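You operate a simulated robot arm through the tools that you are given. There is no shell and no other tool. Be economical: measure what you need, move in short steps, check, and stop when the job is done.

You run a simulated two-armed robot. Do the job below in one go: nothing can be reset, and whatever is moved stays where it is left.

## Task
Cap the two open refill bottles and stand them in the basket.
Fine: blue cap on the starch bottle, green on the linen water; hold each bottle while you screw its cap home.

The check looks at the end state, three seconds after you hand in, the way a careful person would. Anything else that was tipped, shoved, dropped, spilled or broken makes it a failure. Lids that push on must go on centred and level and be pressed home; caps that screw on are set level and turned clockwise until they are tight.

## Robot
Two 6-joint arms with two-finger parallel grippers on one trunk, on a base that drives. Base frame: it is fixed to the floor where the robot stands at the start and does not move with it; the origin is under the middle of the robot, x ahead of it, y to its left, z up. Readings come in mm, rad, newtons and seconds.
The left shoulder is at the start at [60, 187, 1072], the right one opposite. With the tool pointing down near the work surface each hand reaches from about 220 to 620 mm from the robot's upright axis, wherever it stands, measured 20 degrees to its own side. Places, roughly: inside of the pale blue basket [500, -400, 600]. Payload 1.57 kg a hand.
The tool frame of a hand sits at the grasp point between the pads (the TCP): z along the fingers, y along the line on which they close. The tips reach 30 mm beyond it. The gripper opens to 110 mm. The fingers are 24 mm wide and 12 mm thick; the gripper's body (48 by 112 mm) begins 78 mm behind the TCP.
Orientation is told as [roll, pitch, yaw] about the base's x, y, z axes, in that order, counted from this pose: with the fingers straight down and closing along the base's y, the tool's x points along the base's -x, its y along +y and its z along -z.

## Interface
- The arms move only by the tool servo_tool. It takes "left_increments", "right_increments" or both (then of equal length, played together; a hand with none holds still); each is a list that holds one entry, the list of rows, each a list of 7 numbers: the opening, from 0 (shut) to 1 (fully open), then the shift along the tool's x, y, z in m, then the turn, a rotation vector about the tool's x, y, z in rad. In form: [[[hand, tx, ty, tz, rx, ry, rz], ...]]. A call has 1 to 10 rows; each row is the pose to reach, as a shift and turn from the pose commanded when the call began, along the tool's axes at that moment. Each row takes 0.2 s and may step no farther than 50 mm and 0.15 rad from the row before; otherwise, or with a gripper value out of range, the whole call is refused. Where a pose cannot be reached the arm comes as near as it can. A force on the tool above 40 N (or 10 N above the force at the start of the call, whichever is more), or a blocked arm, ends the call early, and 0.2 s more pass. The fingers move at their own pace (about 153 mm/s each) and stop on an object; they squeeze with about 24 N. The grip force told is the motor's: it shows also when the fingers shut on nothing. Time passes only in rows, and 0.2 s behind the last, so rows that repeat a pose let the fingers close. The reply holds the time, the measured pose of the TCP, the force on the tool along the base axes, the opening and the grip force, in the units named above and with some noise.
- Cameras (640 x 400 px; columns grow to the right, rows downward): "scene" is now at [6.5, -5.7, 1599.4]; the picture's right is [-0.09, -1.00, 0.00], its down [-0.86, 0.08, -0.51] and it looks along [0.51, -0.05, -0.86] (base axes); focal length 262 px, centre (320, 200). "left" rides on the left gripper at [70, -16, -141] in its tool frame; the picture's right is [0.23, 0.97, 0.00], its down [-0.85, 0.20, -0.48] and it looks along [-0.47, 0.11, 0.88] (tool axes); focal length 222 px, centre (320, 200). "right" rides on the right gripper at [70, 16, -141] in its tool frame; the picture's right is [-0.23, 0.97, 0.00], its down [-0.86, -0.20, -0.48] and it looks along [-0.47, -0.11, 0.88] (tool axes); focal length 222 px, centre (320, 200). There is no depth. A picture from a camera that has moved, and an enlarged one, comes with that camera's place and axes in the base frame and with its lens.
- snapshot(camera): a new picture of that camera. No time passes.
- lift_body(by): slides the trunk up (or, below 0, down) by that many mm; the arms and the scene camera ride with it, the base frame stays. It gives what a move gives, with no picture.
- roll_base(legs): drives the robot by 1 to 6 legs, each [ahead, left, turn to the left] in mm, mm and rad, along the robot's own axes; the way and the turn of a leg run together, so that a leg with both is an arc; at most 1500 mm and 3.142 rad a leg. The arms and the cameras ride along, it lands a little off, and it stops where it bumps. It gives what a move gives.
- turn_head(pan, tilt): turns the head with the scene camera to pan (to the left, within 1.501 rad either way) and tilt (down, from -0.506 to 1.204), counted from straight ahead of the robot. It gives what a move gives.
- enlarge(camera, box): a new picture of the part [left, top, right, bottom] of that camera's present view, enlarged. No time passes.
- job_done(): hands the job in; it is judged then, once.

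Go step by step. Nothing tells you exact positions but the pictures and the camera data: compare them with the known pose of the tool, close in by small moves and look again before you grip or let go. The budget is 120 turns and 92 pictures, counting those below and the enlarged ones. Unless the task says otherwise, let go and move clear before handing in, and close with one line.

The tools are called after ">>>" by a JSON object that holds its "api" and its "payload". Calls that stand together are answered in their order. servo_tool: Moves the arms, as the interface text tells. Its arguments: {"type":"object","properties":{"left_increments":{"type":"array"},"right_increments":{"type":"array"}},"required":[]} The other tools are called the same way: lift_body (by) slides the trunk up or down; roll_base (legs) drives the base; turn_head (pan, tilt) turns the head that bears the scene camera; snapshot (camera) takes a picture; enlarge (camera, box) takes an enlarged picture of a part of a camera's view; job_done () hands the job in.

At the start:

```text
clock: 0.0
left_tool_pos: [410.1, 219.0, 1136.9]
left_ee_rot: [0.001, -0.001, -0.001]
left_contact_force: [0.5, 0.1, 0.2]
left_opening: 110.3
left_grip_force: 0.1
right_tool_pos: [380.6, -139.5, 1050.2]
right_ee_rot: [-0.001, 0.001, 0.001]
right_contact_force: [0.5, -0.2, -0.3]
right_opening: 110.0
right_grip_force: 0.1
trunk travel left (down, up): [-700.0, 290.0]
robot x, y, heading: [1.0, -1.9, -0.003]
head pan, tilt: [-0.093, 1.038]
```

scene: 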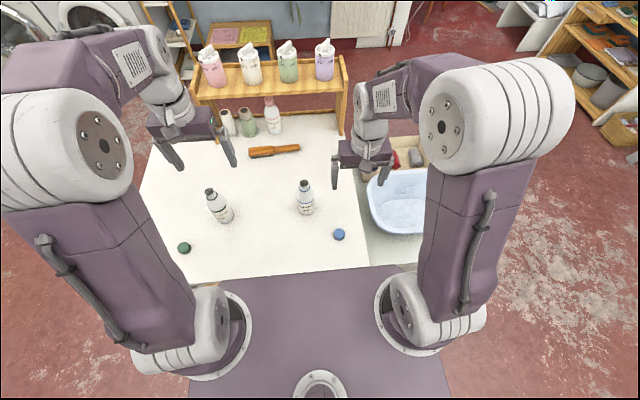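
right: 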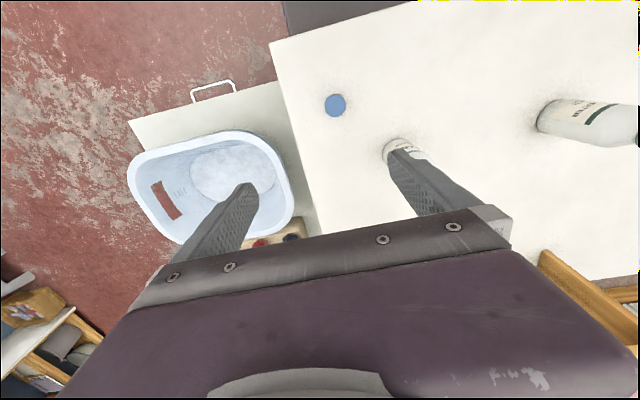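
left: 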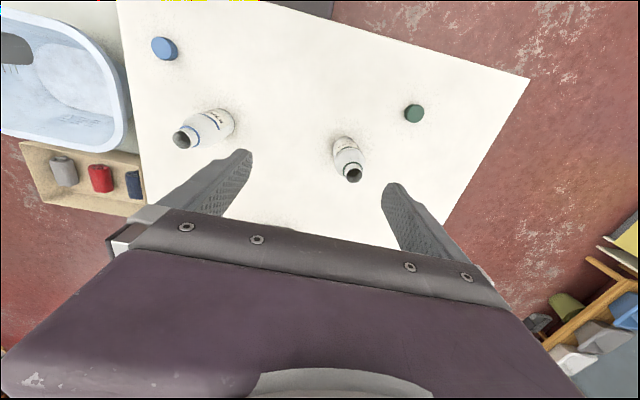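

I see two open bottles on the table, a green cap at the left, a blue cap at the right, and the basket to the right. I'll look closer to read labels and sizes.

>>> {"api": "enlarge", "payload": {"camera": "scene", "box": [160, 160, 360, 285]}}

>>> {"api": "enlarge", "payload": {"camera": "left", "box": [140, 20, 460, 220]}}

>>> {"api": "enlarge", "payload": {"camera": "scene", "box": [340, 130, 460, 250]}}

```text
3.20 times, centred on (260, 222) of scene
camera zoom: at [6.5, -5.7, 1599.4], right [-0.09, -1.0, 0.0], down [-0.86, 0.08, -0.51], along [0.51, -0.05, -0.86], focal length 840 px, centre (512, 128)
```

zoom: 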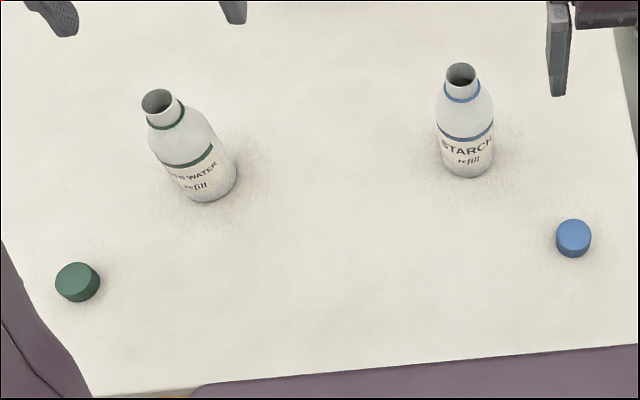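

```text
2.00 times, centred on (300, 120) of left
camera zoom: at [340.2, 203.7, 1277.6], right [-0.23, 0.97, 0.0], down [0.85, 0.2, 0.48], along [0.47, 0.11, -0.88], focal length 444 px, centre (360, 360)
```

zoom: 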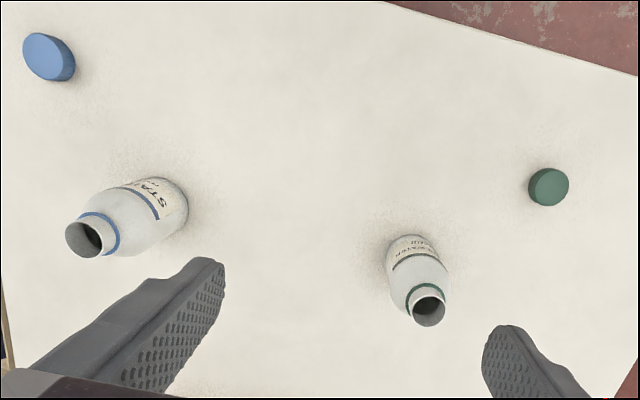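

```text
3.33 times, centred on (400, 190) of scene
camera zoom: at [6.5, -5.7, 1599.4], right [-0.09, -1.0, 0.0], down [-0.86, 0.08, -0.51], along [0.51, -0.05, -0.86], focal length 874 px, centre (53, 233)
```

zoom: 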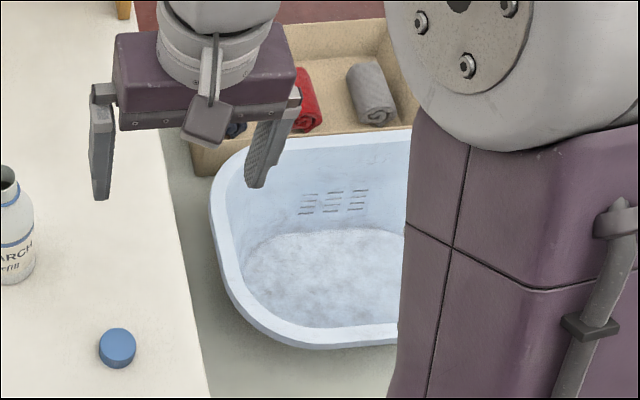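

The linen water bottle is about [471, 294] and the starch bottle about [474, 1], both about 176 mm tall. The blue cap is about [359, -107] and the green one about [360, 423]. I start with starch: the right hand goes above the blue cap while the left hand yaws so it can hold the bottle from the side.

>>> {"api": "servo_tool", "payload": {"left_increments": [[[1, 0, 0, 0, 0, 0, 0.14], [1, 0, 0, 0, 0, 0, 0.28], [1, 0, 0, 0, 0, 0, 0.42], [1, 0.01, 0, 0.03, 0, 0, 0.42], [1, 0.02, 0, 0.06, 0, 0, 0.42]]], "right_increments": [[[1, 0.004, 0.006, 0.038, 0, 0, 0], [1, 0.008, 0.013, 0.076, 0, 0, 0], [1, 0.013, 0.02, 0.114, 0, 0, 0], [1, 0.017, 0.026, 0.152, 0, 0, 0], [1, 0.0216, 0.0325, 0.19, 0, 0, 0]]]}}

>>> {"api": "snapshot", "payload": {"camera": "right"}}

```text
clock: 1.2
left_tool_pos: [389.3, 220.6, 1076.8]
left_ee_rot: [0.001, 0.002, -0.421]
left_contact_force: [0.4, 0.5, -0.6]
left_opening: 109.9
left_grip_force: 0.1
right_tool_pos: [360.3, -107.4, 860.2]
right_ee_rot: [0.0, -0.001, 0.001]
right_contact_force: [0.3, 0.6, -0.8]
right_opening: 109.9
right_grip_force: 0.1
trunk travel left (down, up): [-700.0, 290.0]
robot x, y, heading: [-3.1, -1.1, -0.002]
head pan, tilt: [-0.093, 1.038]
```

```text
85 pictures are left
camera right: at [291.1, -90.7, 999.4], right [0.23, 0.97, 0.0], down [0.86, -0.2, 0.48], along [0.47, -0.11, -0.88], focal length 222 px, centre (320, 200)
```

right: 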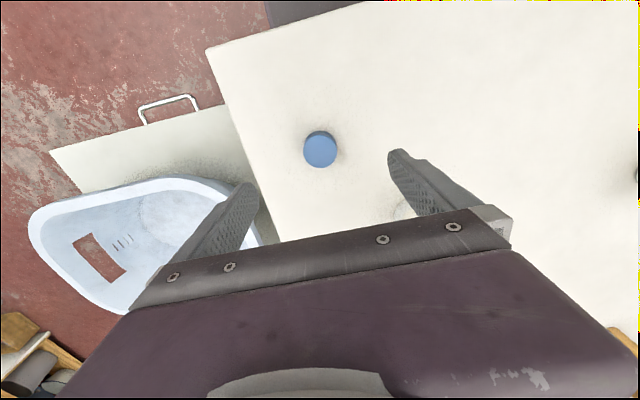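

The wrist camera puts the blue cap at [359, -107], as estimated, about 38 mm across. The right hand goes down to it while the left hand pitches.

>>> {"api": "servo_tool", "payload": {"left_increments": [[[1, 0, 0, 0, 0, -0.15, 0], [1, 0, 0, 0, 0, -0.3, 0], [1, 0, 0, 0, 0, -0.45, 0], [1, 0, 0, 0, 0, -0.6, 0], [1, 0, 0, 0, 0, -0.75, 0], [1, 0, 0, 0, 0, -0.9, 0], [1, 0, 0, 0, 0, -1.05, 0]]], "right_increments": [[[0.8, 0.001, 0.0007, 0.012, 0, 0, 0], [0.7, 0.001, 0.0007, 0.024, 0, 0, 0], [0.7, 0.001, 0.0007, 0.036, 0, 0, 0], [0.7, 0.001, 0.0007, 0.048, 0, 0, 0], [0.7, 0.001, 0.0007, 0.06, 0, 0, 0], [0.7, 0.001, 0.0007, 0.072, 0, 0, 0], [0.7, 0.001, 0.0007, 0.084, 0, 0, 0]]]}}

>>> {"api": "snapshot", "payload": {"camera": "right"}}

>>> {"api": "snapshot", "payload": {"camera": "scene"}}

```text
clock: 2.8
left_tool_pos: [419.6, 243.5, 1081.6]
left_ee_rot: [-0.002, -1.051, -0.417]
left_contact_force: [-0.5, -0.4, -0.1]
left_opening: 110.2
left_grip_force: 0.1
left hand out of reach, approached as far as the arm can: row 6, 7
right_tool_pos: [358.3, -105.3, 775.5]
right_ee_rot: [-0.002, 0.0, 0.001]
right_contact_force: [-0.3, -1.0, -1.3]
right_opening: 77.1
right_grip_force: 0.1
trunk travel left (down, up): [-700.0, 290.0]
robot x, y, heading: [2.3, 0.1, -0.005]
head pan, tilt: [-0.093, 1.038]
```

```text
84 pictures are left
camera right: at [289.4, -89.3, 915.7], right [0.23, 0.97, 0.0], down [0.86, -0.2, 0.48], along [0.47, -0.11, -0.88], focal length 222 px, centre (320, 200)
```

right: 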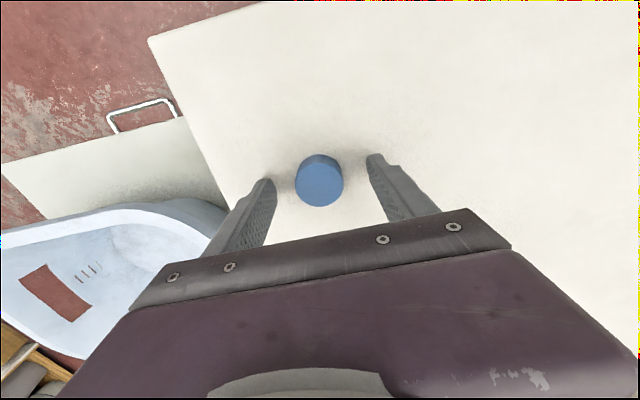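

```text
83 pictures are left
camera scene: at [7.8, -3.7, 1599.4], right [-0.09, -1.0, 0.0], down [-0.86, 0.08, -0.51], along [0.5, -0.05, -0.86], focal length 262 px, centre (320, 200)
```

scene: 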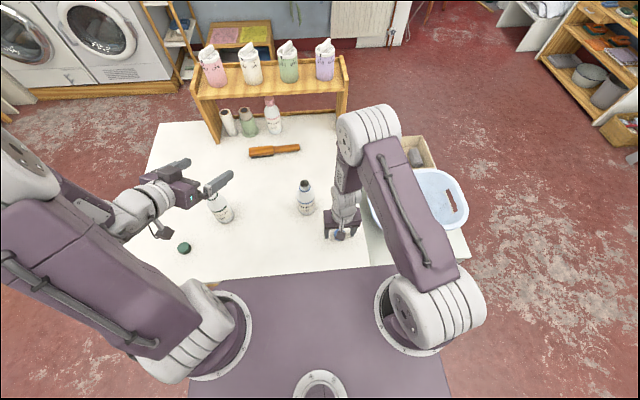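

The cap sits centred between the fingers. The right hand goes down 3 mm more and closes on it, and the left hand moves toward the bottle, clear and high.

>>> {"api": "servo_tool", "payload": {"right_increments": [[[0.7, -0.001, -0.0005, 0.003, 0, 0, 0], [0.3, -0.001, -0.0005, 0.003, 0, 0, 0], [0.2, -0.001, -0.0005, 0.003, 0, 0, 0], [0, -0.001, -0.0005, 0.003, 0, 0, 0], [0, -0.001, -0.0005, 0.003, 0, 0, 0], [0, -0.001, -0.0005, 0.003, 0, 0, 0]]]}}

>>> {"api": "snapshot", "payload": {"camera": "right"}}

>>> {"api": "snapshot", "payload": {"camera": "left"}}

```text
clock: 4.2
left_tool_pos: [418.1, 242.9, 1083.0]
left_ee_rot: [0.0, -1.049, -0.422]
left_contact_force: [-0.1, 0.5, -0.6]
left_opening: 110.1
left_grip_force: 0.0
right_tool_pos: [360.2, -106.0, 773.7]
right_ee_rot: [-0.001, -0.001, -0.002]
right_contact_force: [-0.2, -0.1, -0.4]
right_opening: 35.6
right_grip_force: 24.9
trunk travel left (down, up): [-700.0, 290.0]
robot x, y, heading: [0.1, 2.2, -0.004]
head pan, tilt: [-0.093, 1.038]
```

```text
82 pictures are left
camera right: at [289.1, -90.4, 913.0], right [0.23, 0.97, 0.0], down [0.86, -0.2, 0.48], along [0.47, -0.11, -0.88], focal length 222 px, centre (320, 200)
```

right: 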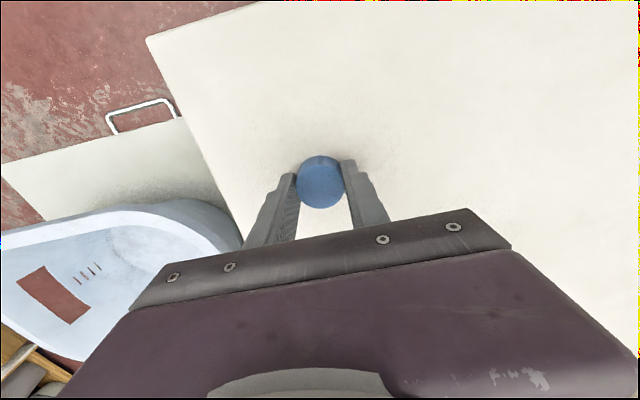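

```text
81 pictures are left
camera left: at [267.9, 293.3, 1091.4], right [0.3, 0.93, -0.2], down [0.09, 0.18, 0.98], along [0.95, -0.31, -0.03], focal length 222 px, centre (320, 200)
```

left: 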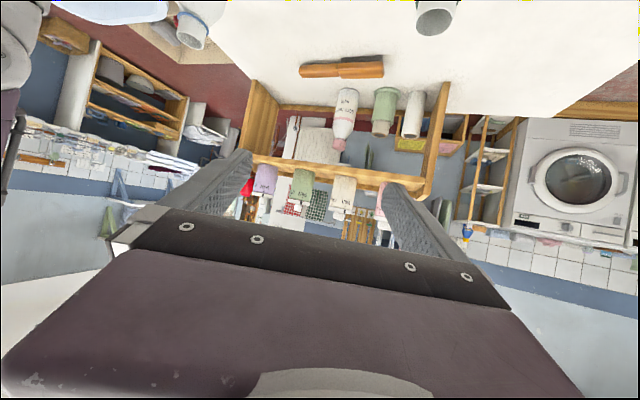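

The blue cap is gripped (35.6 mm). The right hand lifts it, and the left hand goes to a pre-grasp point behind the starch bottle.

>>> {"api": "servo_tool", "payload": {"left_increments": [[[1, 0.026, -0.0283, 0.0182, 0, 0, 0], [1, 0.0522, -0.0567, 0.0364, 0, 0, 0], [1, 0.0783, -0.085, 0.0546, 0, 0, 0], [1, 0.1044, -0.1133, 0.0728, 0, 0, 0], [1, 0.1306, -0.1416, 0.091, 0, 0, 0], [1, 0.1567, -0.17, 0.1093, 0, 0, 0], [1, 0.1828, -0.1983, 0.1275, 0, 0, 0]]], "right_increments": [[[0, 0, 0, -0.033, 0, 0, 0], [0, 0, 0, -0.066, 0, 0, 0], [0, 0, -0.005, -0.1, 0, 0, 0], [0, 0, -0.01, -0.133, 0, 0, 0], [0, 0, -0.02, -0.166, 0, 0, 0], [0, 0, -0.03, -0.2, 0, 0, 0], [0, 0, -0.03, -0.23, 0, 0, 0]]]}}

>>> {"api": "snapshot", "payload": {"camera": "left"}}

>>> {"api": "snapshot", "payload": {"camera": "scene"}}

>>> {"api": "snapshot", "payload": {"camera": "right"}}

```text
clock: 5.8
left_tool_pos: [457.0, 182.4, 1050.8]
left_ee_rot: [-0.008, -1.048, -0.414]
left_contact_force: [-0.3, 1.0, 1.9]
left_opening: 109.9
left_grip_force: 0.0
left hand out of reach, approached as far as the arm can: row 1, 2, 3, 4, 5, 6, 7
right_tool_pos: [357.6, -138.3, 1006.2]
right_ee_rot: [-0.001, 0.001, 0.0]
right_contact_force: [-0.4, 0.0, 0.2]
right_opening: 35.9
right_grip_force: 24.1
trunk travel left (down, up): [-700.0, 290.0]
robot x, y, heading: [1.5, 2.5, 0.001]
head pan, tilt: [-0.093, 1.038]
```

```text
80 pictures are left
camera left: at [306.1, 232.9, 1060.8], right [0.29, 0.93, -0.2], down [0.1, 0.18, 0.98], along [0.95, -0.31, -0.04], focal length 222 px, centre (320, 200)
```

left: 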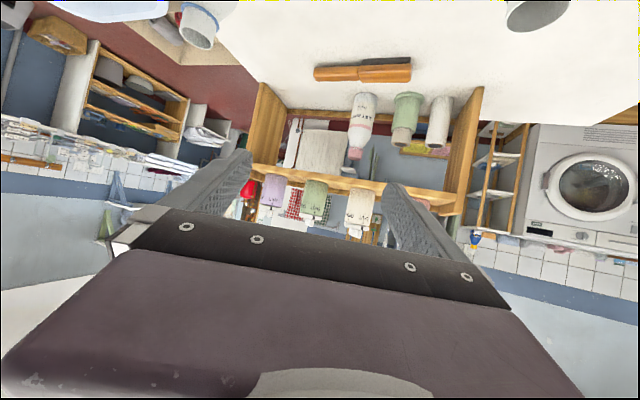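

```text
79 pictures are left
camera scene: at [6.1, -5.9, 1599.3], right [-0.09, -1.0, 0.0], down [-0.86, 0.08, -0.51], along [0.51, -0.05, -0.86], focal length 262 px, centre (320, 200)
```

scene: 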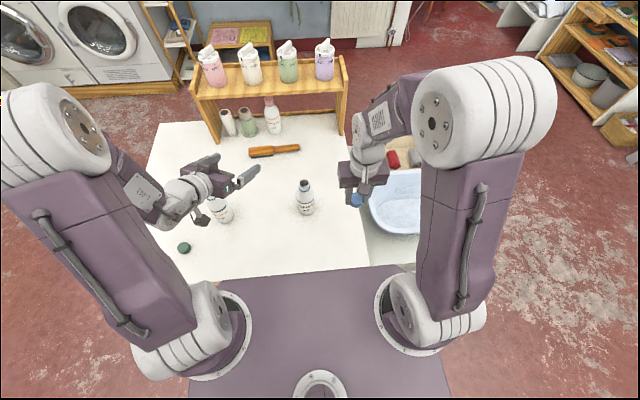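

```text
78 pictures are left
camera right: at [288.6, -121.9, 1145.2], right [0.23, 0.97, 0.0], down [0.86, -0.2, 0.48], along [0.47, -0.11, -0.88], focal length 222 px, centre (320, 200)
```

right: 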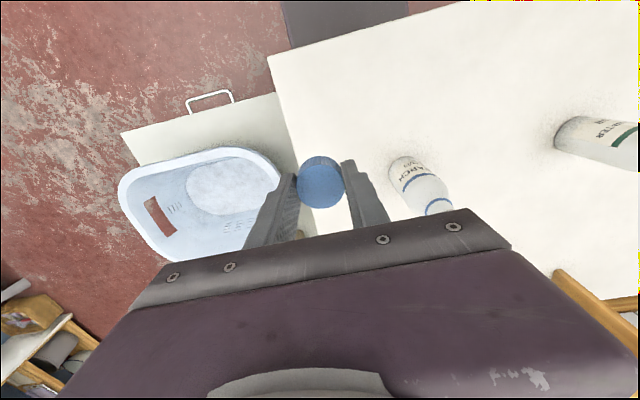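

The left hand cannot point forward so close to the trunk. I will point it sideways instead (yaw -1.2), which keeps the wrist farther out in front of the shoulder.

>>> {"api": "servo_tool", "payload": {"left_increments": [[[1, 0, 0, 0, 0.113, 0, 0.065], [1, 0, 0, 0, 0.225, 0, 0.129], [1, 0, 0, 0, 0.338, 0, 0.194], [1, 0, 0, 0, 0.451, 0, 0.259], [1, 0, 0, 0, 0.563, 0, 0.323], [1, 0, 0, 0, 0.676, 0, 0.388]]]}}

>>> {"api": "snapshot", "payload": {"camera": "scene"}}

```text
clock: 7.2
left_tool_pos: [453.4, 178.7, 1058.3]
left_ee_rot: [0.001, -1.049, -1.201]
left_contact_force: [0.2, -0.4, 1.3]
left_opening: 110.0
left_grip_force: 0.1
right_tool_pos: [359.5, -136.0, 1004.2]
right_ee_rot: [0.0, 0.0, 0.0]
right_contact_force: [0.5, 0.1, 0.8]
right_opening: 35.5
right_grip_force: 24.2
trunk travel left (down, up): [-700.0, 290.0]
robot x, y, heading: [-1.4, 3.5, 0.001]
head pan, tilt: [-0.093, 1.038]
```

```text
77 pictures are left
camera scene: at [7.4, -5.3, 1599.4], right [-0.09, -1.0, 0.0], down [-0.86, 0.08, -0.51], along [0.5, -0.05, -0.86], focal length 262 px, centre (320, 200)
```

scene: 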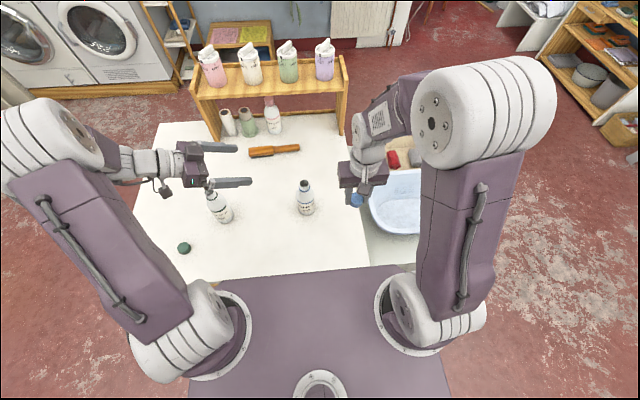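

That pose works, but the forearm would pass over the linen bottle. I ease the yaw to -0.9 and move to a pre-grasp point behind the starch bottle.

>>> {"api": "servo_tool", "payload": {"left_increments": [[[1, 0.0216, -0.0161, 0.0259, -0.065, 0, -0.037], [1, 0.0433, -0.0323, 0.0518, -0.13, 0, -0.075], [1, 0.0649, -0.0484, 0.0777, -0.195, 0, -0.112], [1, 0.0866, -0.0646, 0.1036, -0.26, 0, -0.149], [1, 0.1082, -0.0807, 0.1295, -0.26, 0, -0.149]]]}}

>>> {"api": "snapshot", "payload": {"camera": "left"}}

>>> {"api": "snapshot", "payload": {"camera": "scene"}}

```text
clock: 8.4
left_tool_pos: [465.0, 134.4, 970.7]
left_ee_rot: [-0.008, -1.049, -0.896]
left_contact_force: [-0.2, 0.0, 0.9]
left_opening: 110.0
left_grip_force: 0.1
left hand out of reach, approached as far as the arm can: row 3, 4, 5
right_tool_pos: [359.1, -136.9, 1004.6]
right_ee_rot: [0.0, -0.001, 0.0]
right_contact_force: [-0.3, 0.7, -0.6]
right_opening: 35.6
right_grip_force: 24.0
trunk travel left (down, up): [-700.0, 290.0]
robot x, y, heading: [2.0, 0.3, 0.0]
head pan, tilt: [-0.093, 1.038]
```

```text
76 pictures are left
camera left: at [354.8, 248.1, 979.5], right [0.69, 0.69, -0.2], down [0.17, 0.12, 0.98], along [0.7, -0.71, -0.04], focal length 222 px, centre (320, 200)
```

left: 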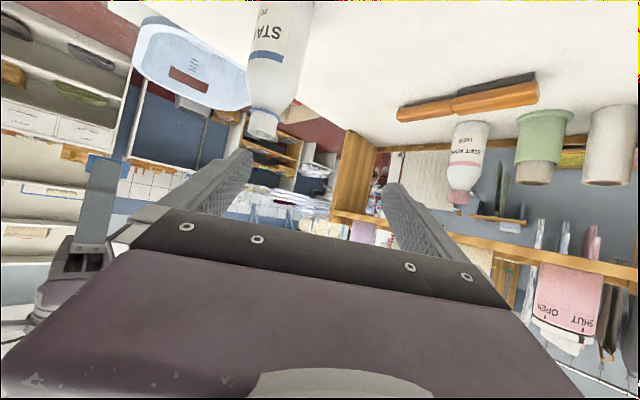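

```text
75 pictures are left
camera scene: at [6.2, -5.4, 1599.4], right [-0.09, -1.0, 0.0], down [-0.86, 0.08, -0.51], along [0.51, -0.05, -0.86], focal length 262 px, centre (320, 200)
```

scene: 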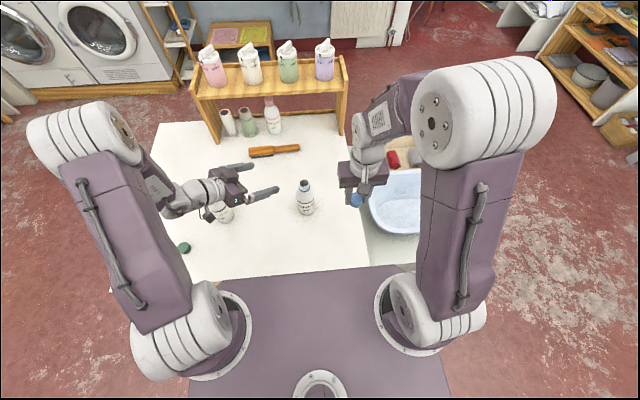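

Pointing forward-sideways is out of reach, and pointing straight sideways would put the forearm over the linen bottle. So I do the linen bottle first, with the base driven left. The blue cap goes back down where it was, and the left hand rises and turns to yaw -1.57.

>>> {"api": "servo_tool", "payload": {"left_increments": [[[1, -0.016, 0, -0.0093, 0, 0, 0], [1, -0.033, 0, -0.0187, 0.083, 0, 0.048], [1, -0.049, 0, -0.028, 0.166, 0, 0.095], [1, -0.065, 0, -0.037, 0.249, 0, 0.143], [1, -0.081, 0, -0.047, 0.332, 0, 0.191], [1, -0.098, 0, -0.056, 0.415, 0, 0.238], [1, -0.114, 0, -0.065, 0.498, 0, 0.286], [1, -0.13, 0, -0.0747, 0.581, 0, 0.334]]], "right_increments": [[[0, 0, 0.01, 0.04, 0, 0, 0], [0, 0, 0.02, 0.085, 0, 0, 0], [0, 0, 0.03, 0.13, 0, 0, 0], [0, 0, 0.03, 0.17, 0, 0, 0], [0, 0, 0.03, 0.2, 0, 0, 0], [0, 0, 0.03, 0.215, 0, 0, 0], [0, 0, 0.03, 0.225, 0, 0, 0], [0, 0, 0.03, 0.23, 0, 0, 0]]]}}

```text
clock: 10.2
left_tool_pos: [463.7, 132.3, 1121.7]
left_ee_rot: [0.003, -1.05, -1.573]
left_contact_force: [0.5, -0.5, 0.2]
left_opening: 110.1
left_grip_force: 0.0
right_tool_pos: [360.2, -107.6, 772.0]
right_ee_rot: [0.0, 0.0, 0.0]
right_contact_force: [0.0, -1.0, -0.4]
right_opening: 35.6
right_grip_force: 23.6
trunk travel left (down, up): [-700.0, 290.0]
robot x, y, heading: [-3.8, 3.3, 0.001]
head pan, tilt: [-0.093, 1.038]
```

The cap is back at table height. I release it and raise the right hand.

>>> {"api": "servo_tool", "payload": {"right_increments": [[[0.4, 0, 0, 0, 0, 0, 0], [0.6, 0, 0, 0, 0, 0, 0], [0.7, 0, 0, -0.03, 0, 0, 0], [0.7, 0, 0, -0.08, 0, 0, 0], [0.7, 0, 0, -0.13, 0, 0, 0], [0.7, 0, 0, -0.18, 0, 0, 0], [0.7, 0, 0, -0.23, 0, 0, 0]]]}}

>>> {"api": "roll_base", "payload": {"legs": [[0, 290, 0]]}}

>>> {"api": "snapshot", "payload": {"camera": "scene"}}

>>> {"api": "snapshot", "payload": {"camera": "right"}}

>>> {"api": "snapshot", "payload": {"camera": "left"}}

```text
clock: 11.8
left_tool_pos: [462.8, 132.2, 1120.5]
left_ee_rot: [0.005, -1.049, -1.574]
left_contact_force: [-0.5, -0.6, -0.4]
left_opening: 109.8
left_grip_force: 0.0
right_tool_pos: [358.7, -105.5, 1004.9]
right_ee_rot: [0.0, 0.002, 0.0]
right_contact_force: [-0.8, 0.1, -0.3]
right_opening: 77.1
right_grip_force: 0.0
trunk travel left (down, up): [-700.0, 290.0]
robot x, y, heading: [-1.2, -0.4, -0.003]
head pan, tilt: [-0.093, 1.038]
```

```text
clock: 13.8
left_tool_pos: [464.5, 417.0, 1121.3]
left_ee_rot: [0.003, -1.047, -1.576]
left_contact_force: [-0.4, -0.1, 0.5]
left_opening: 109.9
left_grip_force: 0.1
right_tool_pos: [359.9, 179.4, 1005.2]
right_ee_rot: [-0.001, 0.0, -0.002]
right_contact_force: [-0.1, -0.7, 0.4]
right_opening: 76.7
right_grip_force: 0.1
trunk travel left (down, up): [-700.0, 290.0]
robot x, y, heading: [0.2, 288.3, -0.001]
head pan, tilt: [-0.093, 1.038]
```

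```text
74 pictures are left
camera scene: at [6.8, 280.0, 1599.4], right [-0.1, -1.0, 0.0], down [-0.86, 0.08, -0.51], along [0.5, -0.05, -0.86], focal length 262 px, centre (320, 200)
```

scene: 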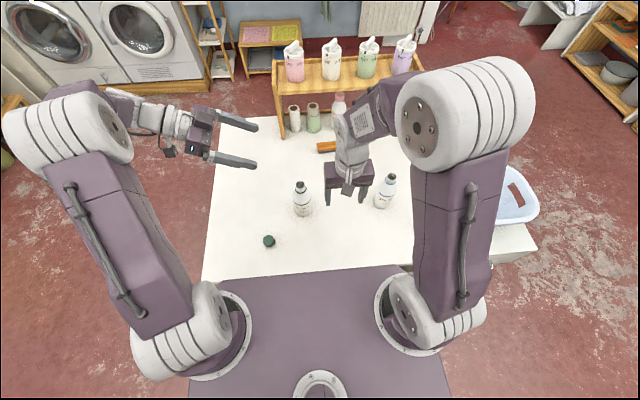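

```text
73 pictures are left
camera right: at [290.3, 196.4, 1144.8], right [0.23, 0.97, 0.0], down [0.85, -0.2, 0.48], along [0.47, -0.11, -0.88], focal length 222 px, centre (320, 200)
```

right: 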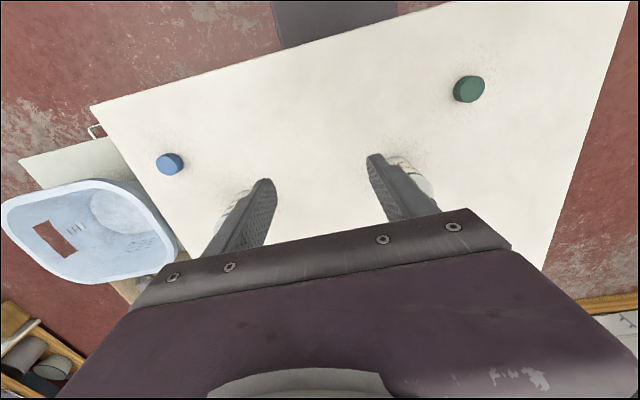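

```text
72 pictures are left
camera left: at [448.2, 575.5, 1130.4], right [0.97, 0.11, -0.2], down [0.2, -0.01, 0.98], along [0.11, -0.99, -0.03], focal length 222 px, centre (320, 200)
```

left: 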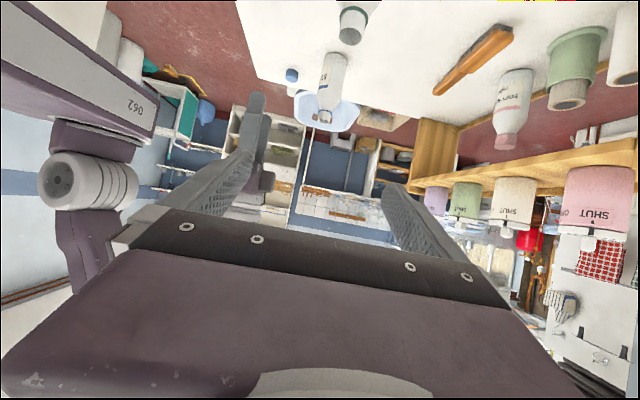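

The green cap is at [360, 422]. The right hand goes above it while the left hand backs away to keep clear.

>>> {"api": "servo_tool", "payload": {"left_increments": [[[1, -0.004, 0, -0.033, 0, 0, 0], [1, -0.008, 0, -0.066, 0, 0, 0], [1, -0.012, 0, -0.099, 0, 0, 0], [1, -0.012, 0, -0.099, 0, 0, 0], [1, -0.012, 0, -0.099, 0, 0, 0], [1, -0.012, 0, -0.099, 0, 0, 0], [1, -0.012, 0, -0.099, 0, 0, 0]]], "right_increments": [[[0.7, 0, 0.03, 0.02, 0, 0, 0], [0.7, 0, 0.065, 0.041, 0, 0, 0], [0.7, 0, 0.1, 0.062, 0, 0, 0], [0.7, 0, 0.14, 0.083, 0, 0, 0], [0.7, 0, 0.175, 0.104, 0, 0, 0], [0.7, 0, 0.21, 0.125, 0, 0, 0], [0.7, 0, 0.243, 0.145, 0, 0, 0]]]}}

>>> {"api": "snapshot", "payload": {"camera": "right"}}

```text
clock: 15.4
left_tool_pos: [465.4, 498.6, 1181.7]
left_ee_rot: [0.004, -1.048, -1.574]
left_contact_force: [-0.6, -0.3, 0.1]
left_opening: 110.1
left_grip_force: 0.0
right_tool_pos: [359.9, 425.6, 861.2]
right_ee_rot: [0.0, 0.0, -0.004]
right_contact_force: [-0.3, -0.3, 0.8]
right_opening: 76.9
right_grip_force: 0.0
trunk travel left (down, up): [-700.0, 290.0]
robot x, y, heading: [0.2, 288.8, -0.003]
head pan, tilt: [-0.093, 1.038]
```

```text
71 pictures are left
camera right: at [290.5, 441.0, 1001.2], right [0.23, 0.97, 0.0], down [0.85, -0.2, 0.48], along [0.47, -0.11, -0.88], focal length 222 px, centre (320, 200)
```

right: 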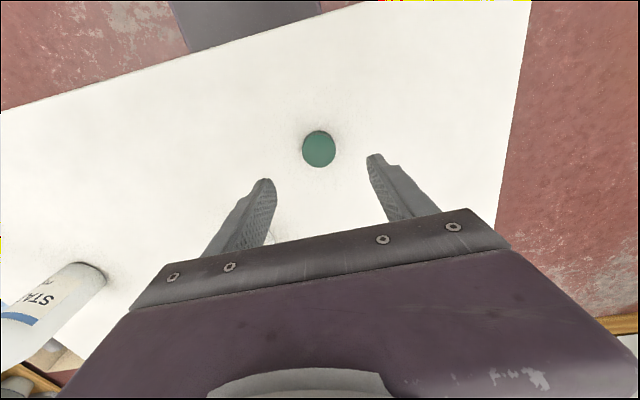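

The cap is centred below the fingers. I descend and close on it.

>>> {"api": "servo_tool", "payload": {"right_increments": [[[0.7, 0.0, -0.001, 0.03, 0, 0, 0], [0.7, 0.0, -0.001, 0.06, 0, 0, 0], [0.7, 0.0, -0.001, 0.08, 0, 0, 0], [0.7, 0.0, -0.001, 0.088, 0, 0, 0], [0.5, 0.0, -0.001, 0.088, 0, 0, 0], [0.3, 0.0, -0.001, 0.088, 0, 0, 0], [0.2, 0.0, -0.001, 0.088, 0, 0, 0], [0, 0.0, -0.001, 0.088, 0, 0, 0], [0, 0.0, -0.001, 0.088, 0, 0, 0], [0, 0.0, -0.001, 0.088, 0, 0, 0]]]}}

>>> {"api": "snapshot", "payload": {"camera": "right"}}

```text
clock: 17.6
left_tool_pos: [465.7, 498.4, 1182.2]
left_ee_rot: [0.003, -1.048, -1.576]
left_contact_force: [0.3, 0.0, 0.0]
left_opening: 109.9
left_grip_force: 0.1
right_tool_pos: [361.9, 422.6, 771.5]
right_ee_rot: [-0.002, 0.0, -0.004]
right_contact_force: [-0.4, -0.8, -0.1]
right_opening: 35.4
right_grip_force: 23.7
trunk travel left (down, up): [-700.0, 290.0]
robot x, y, heading: [-1.3, 283.5, 0.0]
head pan, tilt: [-0.093, 1.038]
```

```text
70 pictures are left
camera right: at [291.5, 438.5, 911.6], right [0.23, 0.97, 0.0], down [0.85, -0.2, 0.48], along [0.47, -0.11, -0.88], focal length 222 px, centre (320, 200)
```

right: 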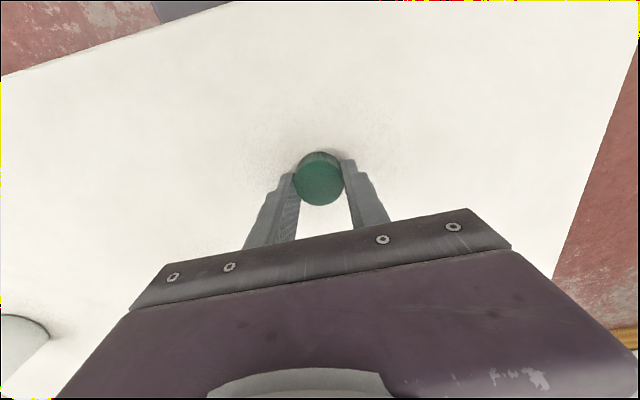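

>>> {"api": "enlarge", "payload": {"camera": "right", "box": [240, 130, 400, 230]}}

```text
4.00 times, centred on (320, 180) of right
camera zoom: at [291.5, 438.5, 911.6], right [0.23, 0.97, 0.0], down [0.85, -0.2, 0.48], along [0.47, -0.11, -0.88], focal length 888 px, centre (320, 280)
```

zoom: 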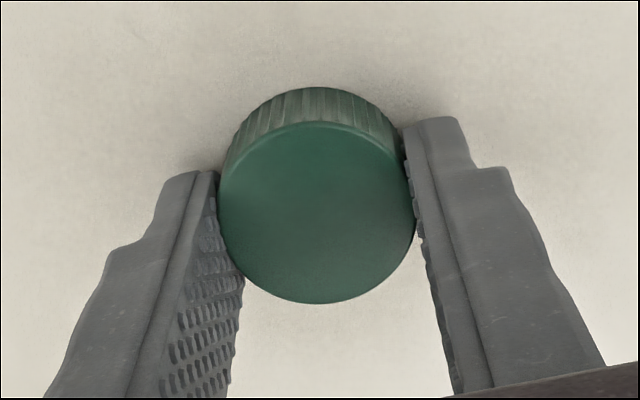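

The green cap is held, about 3 mm off toward tool +x. I lift it and bring the left hand down to a pre-grasp point left of the linen bottle.

>>> {"api": "servo_tool", "payload": {"left_increments": [[[1, 0.031, 0.001, 0.0293, 0, 0, 0], [1, 0.0621, 0.001, 0.0585, 0, 0, 0], [1, 0.0932, 0.002, 0.0878, 0, 0, 0], [1, 0.1242, 0.003, 0.117, 0, 0, 0], [1, 0.1553, 0.003, 0.1463, 0, 0, 0], [1, 0.1863, 0.004, 0.1756, 0, 0, 0], [1, 0.2174, 0.005, 0.2048, 0, 0, 0], [1, 0.2484, 0.0055, 0.2341, 0, 0, 0]]], "right_increments": [[[0, 0, 0, -0.045, 0, 0, 0], [0, 0, 0, -0.09, 0, 0, 0], [0, 0, 0, -0.135, 0, 0, 0], [0, 0, -0.02, -0.175, 0, 0, 0], [0, 0, -0.055, -0.205, 0, 0, 0], [0, 0, -0.1, -0.225, 0, 0, 0], [0, 0, -0.145, -0.235, 0, 0, 0], [0, 0, -0.19, -0.24, 0, 0, 0]]]}}

>>> {"api": "snapshot", "payload": {"camera": "left"}}

>>> {"api": "snapshot", "payload": {"camera": "scene"}}

```text
clock: 19.4
left_tool_pos: [470.3, 417.7, 847.6]
left_ee_rot: [0.001, -1.046, -1.573]
left_contact_force: [-0.7, -0.9, -0.3]
left_opening: 109.9
left_grip_force: 0.0
right_tool_pos: [360.7, 233.2, 1012.8]
right_ee_rot: [0.001, 0.001, -0.001]
right_contact_force: [-1.1, 0.0, -0.3]
right_opening: 35.6
right_grip_force: 24.0
trunk travel left (down, up): [-700.0, 290.0]
robot x, y, heading: [1.8, 285.1, -0.001]
head pan, tilt: [-0.093, 1.038]
```

```text
68 pictures are left
camera left: at [454.3, 575.6, 857.5], right [0.97, 0.11, -0.2], down [0.2, -0.01, 0.98], along [0.11, -0.99, -0.03], focal length 222 px, centre (320, 200)
```

left: 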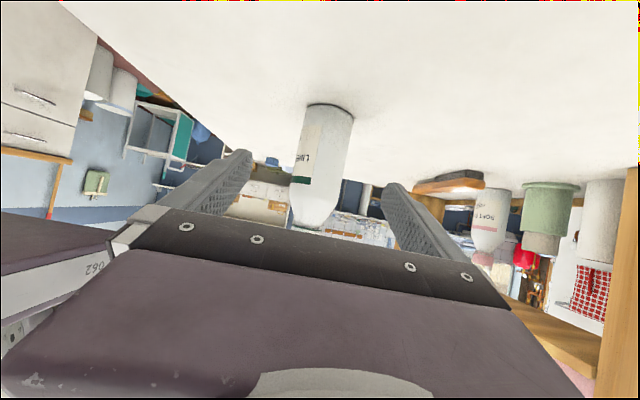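

```text
67 pictures are left
camera scene: at [7.5, 279.4, 1599.4], right [-0.1, -1.0, 0.0], down [-0.86, 0.08, -0.51], along [0.5, -0.05, -0.86], focal length 262 px, centre (320, 200)
```

scene: 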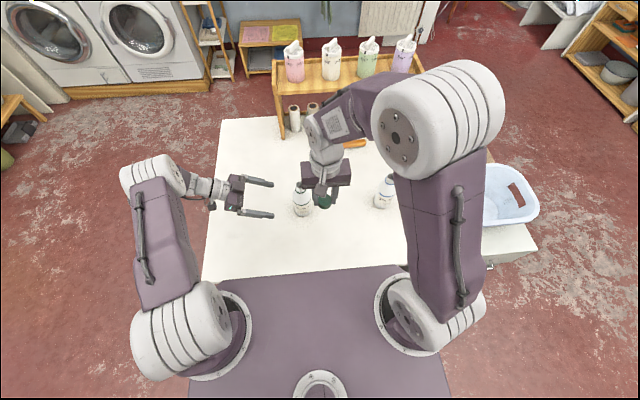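

The linen bottle stands between the fingers at about x=475, y=294. I move in and stop before closing.

>>> {"api": "servo_tool", "payload": {"left_increments": [[[1, -0.0045, 0.0045, 0.026, 0, 0, 0], [1, -0.009, 0.0045, 0.052, 0, 0, 0], [1, -0.0134, 0.0045, 0.078, 0, 0, 0], [1, -0.0179, 0.0045, 0.1036, 0, 0, 0], [1, -0.0224, 0.0045, 0.1295, 0, 0, 0]]]}}

>>> {"api": "snapshot", "payload": {"camera": "left"}}

>>> {"api": "enlarge", "payload": {"camera": "scene", "box": [220, 140, 380, 240]}}

```text
clock: 20.6
left_tool_pos: [475.9, 295.3, 804.9]
left_ee_rot: [0.004, -1.049, -1.574]
left_contact_force: [0.6, -0.7, 0.0]
left_opening: 110.0
left_grip_force: 0.0
right_tool_pos: [359.3, 234.3, 1011.8]
right_ee_rot: [-0.001, 0.002, -0.001]
right_contact_force: [-0.8, 0.3, 0.1]
right_opening: 35.5
right_grip_force: 24.4
trunk travel left (down, up): [-700.0, 290.0]
robot x, y, heading: [0.9, 286.1, -0.003]
head pan, tilt: [-0.093, 1.038]
```

```text
66 pictures are left
camera left: at [460.0, 452.7, 814.0], right [0.97, 0.11, -0.2], down [0.2, -0.01, 0.98], along [0.11, -0.99, -0.03], focal length 222 px, centre (320, 200)
```

left: 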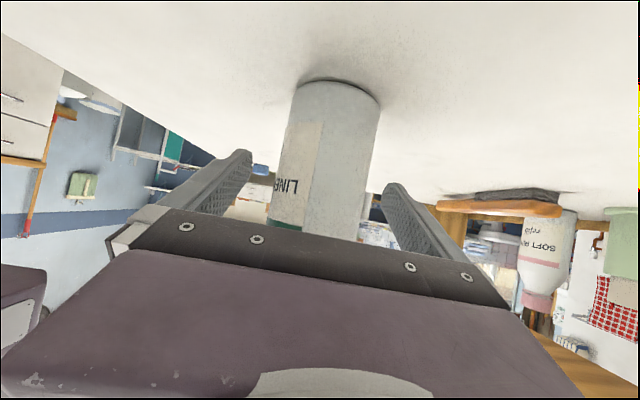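

```text
4.00 times, centred on (300, 190) of scene
camera zoom: at [7.0, 280.3, 1599.4], right [-0.1, -1.0, 0.0], down [-0.86, 0.08, -0.51], along [0.5, -0.05, -0.86], focal length 1049 px, centre (400, 240)
```

zoom: 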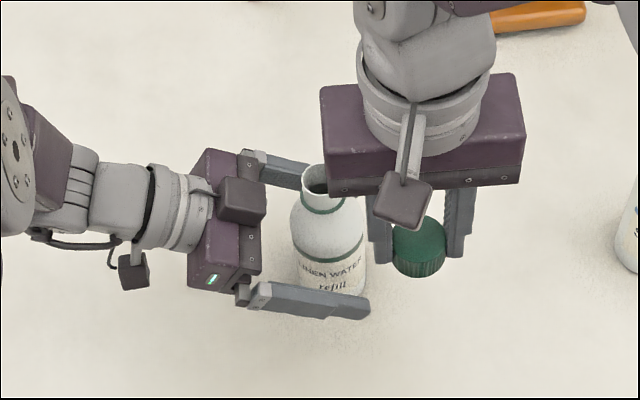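

The bottle is between the left fingers. I close the left hand on it.

>>> {"api": "servo_tool", "payload": {"left_increments": [[[0.75, 0, 0, 0, 0, 0, 0], [0.65, 0, 0, 0, 0, 0, 0], [0.58, 0, 0, 0, 0, 0, 0], [0.52, 0, 0, 0, 0, 0, 0], [0.3, 0, 0, 0, 0, 0, 0], [0, 0, 0, 0, 0, 0, 0], [0, 0, 0, 0, 0, 0, 0]]]}}

>>> {"api": "snapshot", "payload": {"camera": "left"}}

>>> {"api": "enlarge", "payload": {"camera": "scene", "box": [220, 140, 380, 240]}}

```text
clock: 22.2
left_tool_pos: [477.2, 294.5, 805.4]
left_ee_rot: [0.004, -1.049, -1.576]
left_contact_force: [-0.6, -0.2, 0.5]
left_opening: 60.3
left_grip_force: 23.7
right_tool_pos: [360.9, 235.8, 1012.1]
right_ee_rot: [0.0, 0.001, -0.001]
right_contact_force: [0.3, -0.2, 0.1]
right_opening: 35.6
right_grip_force: 24.2
trunk travel left (down, up): [-700.0, 290.0]
robot x, y, heading: [-0.6, 286.7, -0.001]
head pan, tilt: [-0.093, 1.038]
```

```text
64 pictures are left
camera left: at [459.9, 453.3, 814.0], right [0.97, 0.11, -0.2], down [0.2, -0.01, 0.98], along [0.11, -0.99, -0.03], focal length 222 px, centre (320, 200)
```

left: 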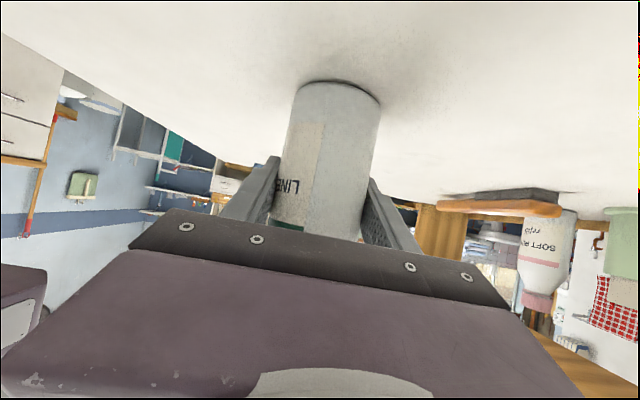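

```text
4.00 times, centred on (300, 190) of scene
camera zoom: at [6.9, 281.0, 1599.4], right [-0.1, -1.0, 0.0], down [-0.86, 0.08, -0.51], along [0.5, -0.05, -0.86], focal length 1049 px, centre (400, 240)
```

zoom: 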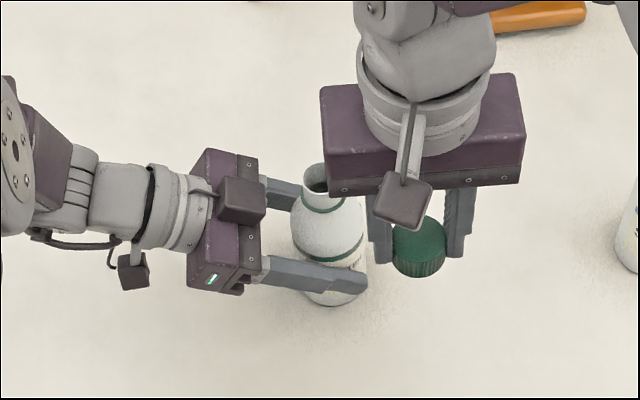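

The bottle is held (60.3 mm). I move the right hand aside to measure the mouth precisely.

>>> {"api": "servo_tool", "payload": {"right_increments": [[[0, 0, -0.04, 0, 0, 0, 0], [0, 0, -0.08, 0, 0, 0, 0]]]}}

>>> {"api": "enlarge", "payload": {"camera": "scene", "box": [260, 150, 356, 210]}}

>>> {"api": "snapshot", "payload": {"camera": "right"}}

```text
clock: 22.8
left_tool_pos: [476.1, 295.4, 804.7]
left_ee_rot: [0.004, -1.048, -1.574]
left_contact_force: [0.0, -0.9, 0.3]
left_opening: 60.4
left_grip_force: 24.1
right_tool_pos: [359.2, 151.6, 1009.7]
right_ee_rot: [0.0, 0.001, -0.001]
right_contact_force: [-1.1, -0.5, 0.1]
right_opening: 35.7
right_grip_force: 24.4
trunk travel left (down, up): [-700.0, 290.0]
robot x, y, heading: [-1.0, 282.0, -0.001]
head pan, tilt: [-0.093, 1.038]
```

```text
6.67 times, centred on (308, 180) of scene
camera zoom: at [6.8, 279.6, 1599.3], right [-0.1, -1.0, 0.0], down [-0.86, 0.08, -0.51], along [0.5, -0.05, -0.86], focal length 1749 px, centre (400, 333)
```

zoom: 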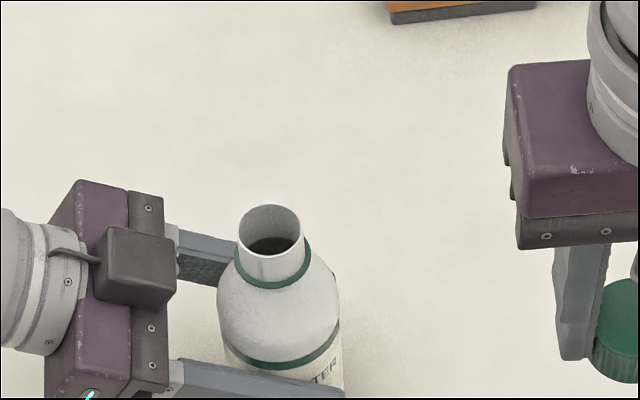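

```text
61 pictures are left
camera right: at [289.8, 167.5, 1149.8], right [0.23, 0.97, 0.0], down [0.85, -0.2, 0.48], along [0.47, -0.11, -0.88], focal length 222 px, centre (320, 200)
```

right: 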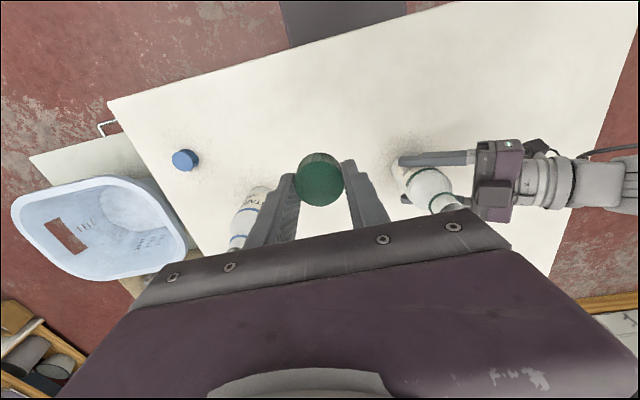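

The mouth is at about [476, 297, 907]. The cap bottom is about 32 mm below the right TCP and sits 2.8 mm toward tool +x. I go to a hover above the mouth.

>>> {"api": "servo_tool", "payload": {"right_increments": [[[0, -0.024, 0.029, 0, 0, 0, 0], [0, -0.048, 0.058, 0, 0, 0, 0], [0, -0.072, 0.087, 0, 0, 0, 0], [0, -0.096, 0.116, 0, 0, 0, 0], [0, -0.119, 0.1445, 0, 0, 0, 0], [0, -0.119, 0.1445, 0.025, 0, 0, 0], [0, -0.119, 0.1445, 0.05, 0, 0, 0]]]}}

>>> {"api": "enlarge", "payload": {"camera": "scene", "box": [260, 150, 356, 210]}}

>>> {"api": "snapshot", "payload": {"camera": "right"}}

```text
clock: 24.4
left_tool_pos: [474.7, 295.0, 804.4]
left_ee_rot: [0.005, -1.049, -1.574]
left_contact_force: [-0.4, 0.0, 0.5]
left_opening: 60.9
left_grip_force: 23.9
right_tool_pos: [479.0, 297.1, 960.6]
right_ee_rot: [0.0, -0.001, -0.001]
right_contact_force: [0.0, -0.6, 0.3]
right_opening: 35.8
right_grip_force: 23.9
trunk travel left (down, up): [-700.0, 290.0]
robot x, y, heading: [1.2, 288.1, -0.004]
head pan, tilt: [-0.093, 1.038]
```

```text
6.67 times, centred on (308, 180) of scene
camera zoom: at [7.2, 281.2, 1599.4], right [-0.1, -1.0, 0.0], down [-0.86, 0.08, -0.51], along [0.5, -0.05, -0.86], focal length 1749 px, centre (400, 333)
```

zoom: 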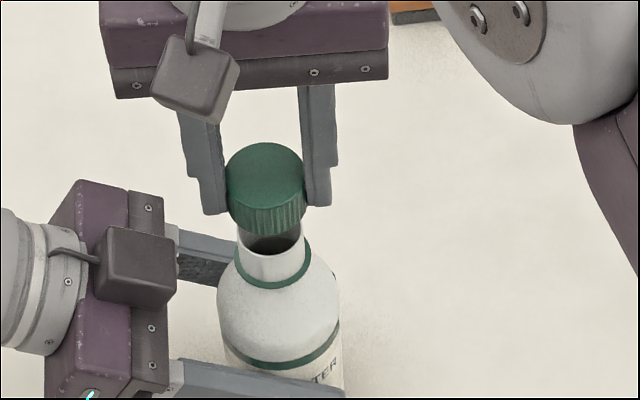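

```text
59 pictures are left
camera right: at [409.5, 314.0, 1100.6], right [0.23, 0.97, 0.0], down [0.85, -0.2, 0.48], along [0.47, -0.11, -0.88], focal length 222 px, centre (320, 200)
```

right: 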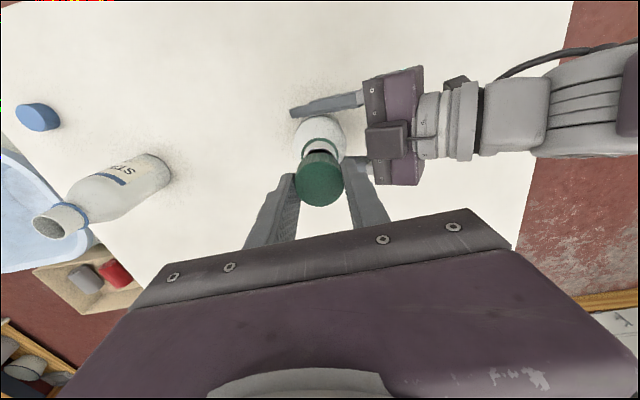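

>>> {"api": "enlarge", "payload": {"camera": "right", "box": [272, 110, 368, 210]}}

```text
4.00 times, centred on (320, 160) of right
camera zoom: at [409.5, 314.0, 1100.6], right [0.23, 0.97, 0.0], down [0.85, -0.2, 0.48], along [0.47, -0.11, -0.88], focal length 888 px, centre (320, 360)
```

zoom: 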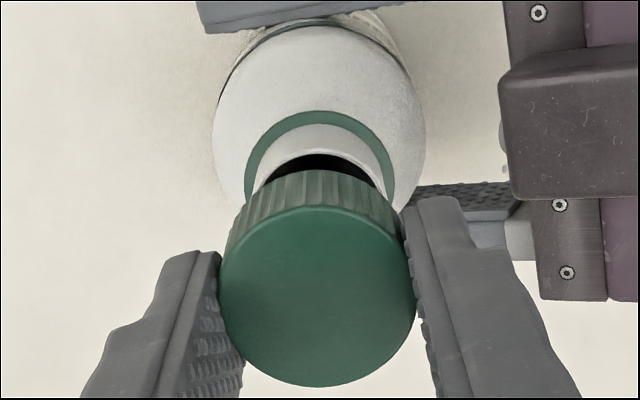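

The cap is within about 1 mm of the mouth's axis. I lower it slowly, watching the force.

>>> {"api": "servo_tool", "payload": {"right_increments": [[[0, 0.0007, 0.0003, 0.006, 0, 0, 0], [0, 0.0007, 0.0003, 0.01, 0, 0, 0], [0, 0.0007, 0.0003, 0.012, 0, 0, 0], [0, 0.0007, 0.0003, 0.014, 0, 0, 0], [0, 0.0007, 0.0003, 0.016, 0, 0, 0], [0, 0.0007, 0.0003, 0.018, 0, 0, 0]]]}}

>>> {"api": "enlarge", "payload": {"camera": "scene", "box": [260, 150, 356, 210]}}

```text
clock: 25.8
left_tool_pos: [475.7, 295.6, 803.9]
left_ee_rot: [0.004, -1.05, -1.576]
left_contact_force: [-0.4, 0.1, -0.4]
left_opening: 60.7
left_grip_force: 24.1
right_tool_pos: [479.0, 298.2, 944.2]
right_ee_rot: [0.001, 0.0, -0.002]
right_contact_force: [0.1, 0.0, 0.4]
right_opening: 35.5
right_grip_force: 23.8
trunk travel left (down, up): [-700.0, 290.0]
robot x, y, heading: [1.7, 284.4, -0.004]
head pan, tilt: [-0.093, 1.038]
```

```text
6.67 times, centred on (308, 180) of scene
camera zoom: at [6.9, 281.1, 1599.4], right [-0.1, -1.0, 0.0], down [-0.86, 0.08, -0.51], along [0.5, -0.05, -0.86], focal length 1749 px, centre (400, 333)
```

zoom: 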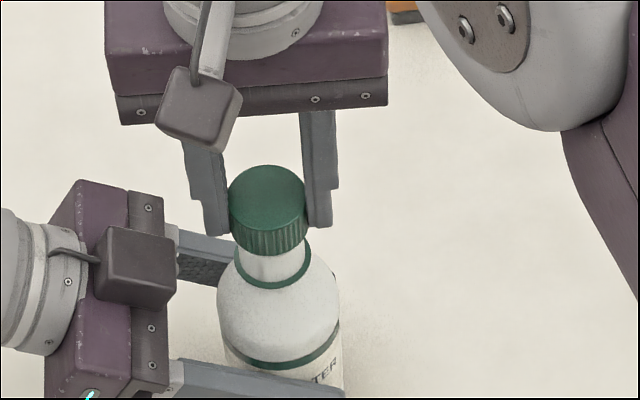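

No contact yet and the alignment looks good. I keep lowering it in 1 mm steps.

>>> {"api": "servo_tool", "payload": {"right_increments": [[[0, 0, 0, 0.001, 0, 0, 0], [0, 0, 0, 0.002, 0, 0, 0], [0, 0, 0, 0.003, 0, 0, 0], [0, 0, 0, 0.004, 0, 0, 0]]]}}

```text
clock: 26.8
left_tool_pos: [476.1, 296.0, 804.6]
left_ee_rot: [0.003, -1.048, -1.576]
left_contact_force: [-0.4, -1.1, 0.3]
left_opening: 60.7
left_grip_force: 24.2
right_tool_pos: [479.6, 297.7, 940.5]
right_ee_rot: [0.0, -0.001, -0.001]
right_contact_force: [0.1, 0.4, 0.5]
right_opening: 35.3
right_grip_force: 23.7
trunk travel left (down, up): [-700.0, 290.0]
robot x, y, heading: [-0.6, 291.0, -0.005]
head pan, tilt: [-0.093, 1.038]
```

>>> {"api": "servo_tool", "payload": {"right_increments": [[[0, 0, 0, 0.001, 0, 0, 0], [0, 0, 0, 0.002, 0, 0, 0], [0, 0, 0, 0.003, 0, 0, 0]]]}}

>>> {"api": "enlarge", "payload": {"camera": "scene", "box": [260, 150, 356, 210]}}

```text
clock: 27.6
left_tool_pos: [475.7, 295.2, 805.2]
left_ee_rot: [0.004, -1.05, -1.576]
left_contact_force: [-0.2, -2.2, -0.3]
left_opening: 60.6
left_grip_force: 24.0
right_tool_pos: [479.1, 298.1, 936.2]
right_ee_rot: [-0.001, 0.0, -0.001]
right_contact_force: [-0.1, 1.6, 1.3]
right_opening: 35.8
right_grip_force: 23.9
trunk travel left (down, up): [-700.0, 290.0]
robot x, y, heading: [-0.4, 287.0, 0.004]
head pan, tilt: [-0.093, 1.038]
```

```text
6.67 times, centred on (308, 180) of scene
camera zoom: at [6.9, 281.0, 1599.4], right [-0.1, -1.0, 0.0], down [-0.86, 0.08, -0.51], along [0.5, -0.05, -0.86], focal length 1749 px, centre (400, 333)
```

zoom: 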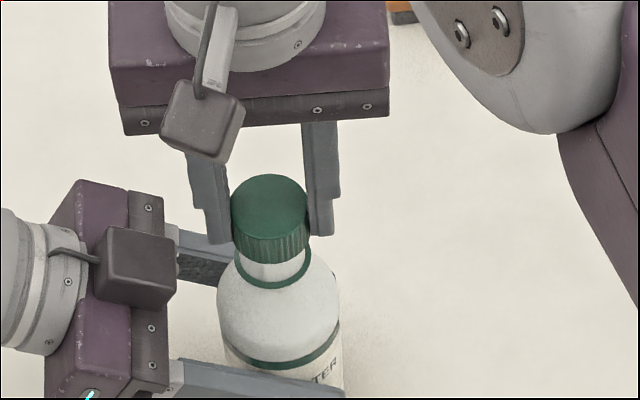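

The rim of the cap has gone over the mouth, with a small sideways force in +y. I correct by 0.7 mm and go lower.

>>> {"api": "servo_tool", "payload": {"right_increments": [[[0, 0, 0.0007, 0, 0, 0, 0], [0, 0, 0.0007, 0.001, 0, 0, 0], [0, 0, 0.0007, 0.002, 0, 0, 0]]]}}

```text
clock: 28.4
left_tool_pos: [476.9, 294.4, 804.1]
left_ee_rot: [0.003, -1.05, -1.576]
left_contact_force: [0.0, 0.0, 0.1]
left_opening: 60.5
left_grip_force: 24.1
right_tool_pos: [479.0, 296.7, 933.4]
right_ee_rot: [-0.002, 0.0, -0.002]
right_contact_force: [0.4, 0.4, -0.3]
right_opening: 35.6
right_grip_force: 23.5
trunk travel left (down, up): [-700.0, 290.0]
robot x, y, heading: [-0.7, 286.9, 0.001]
head pan, tilt: [-0.093, 1.038]
```

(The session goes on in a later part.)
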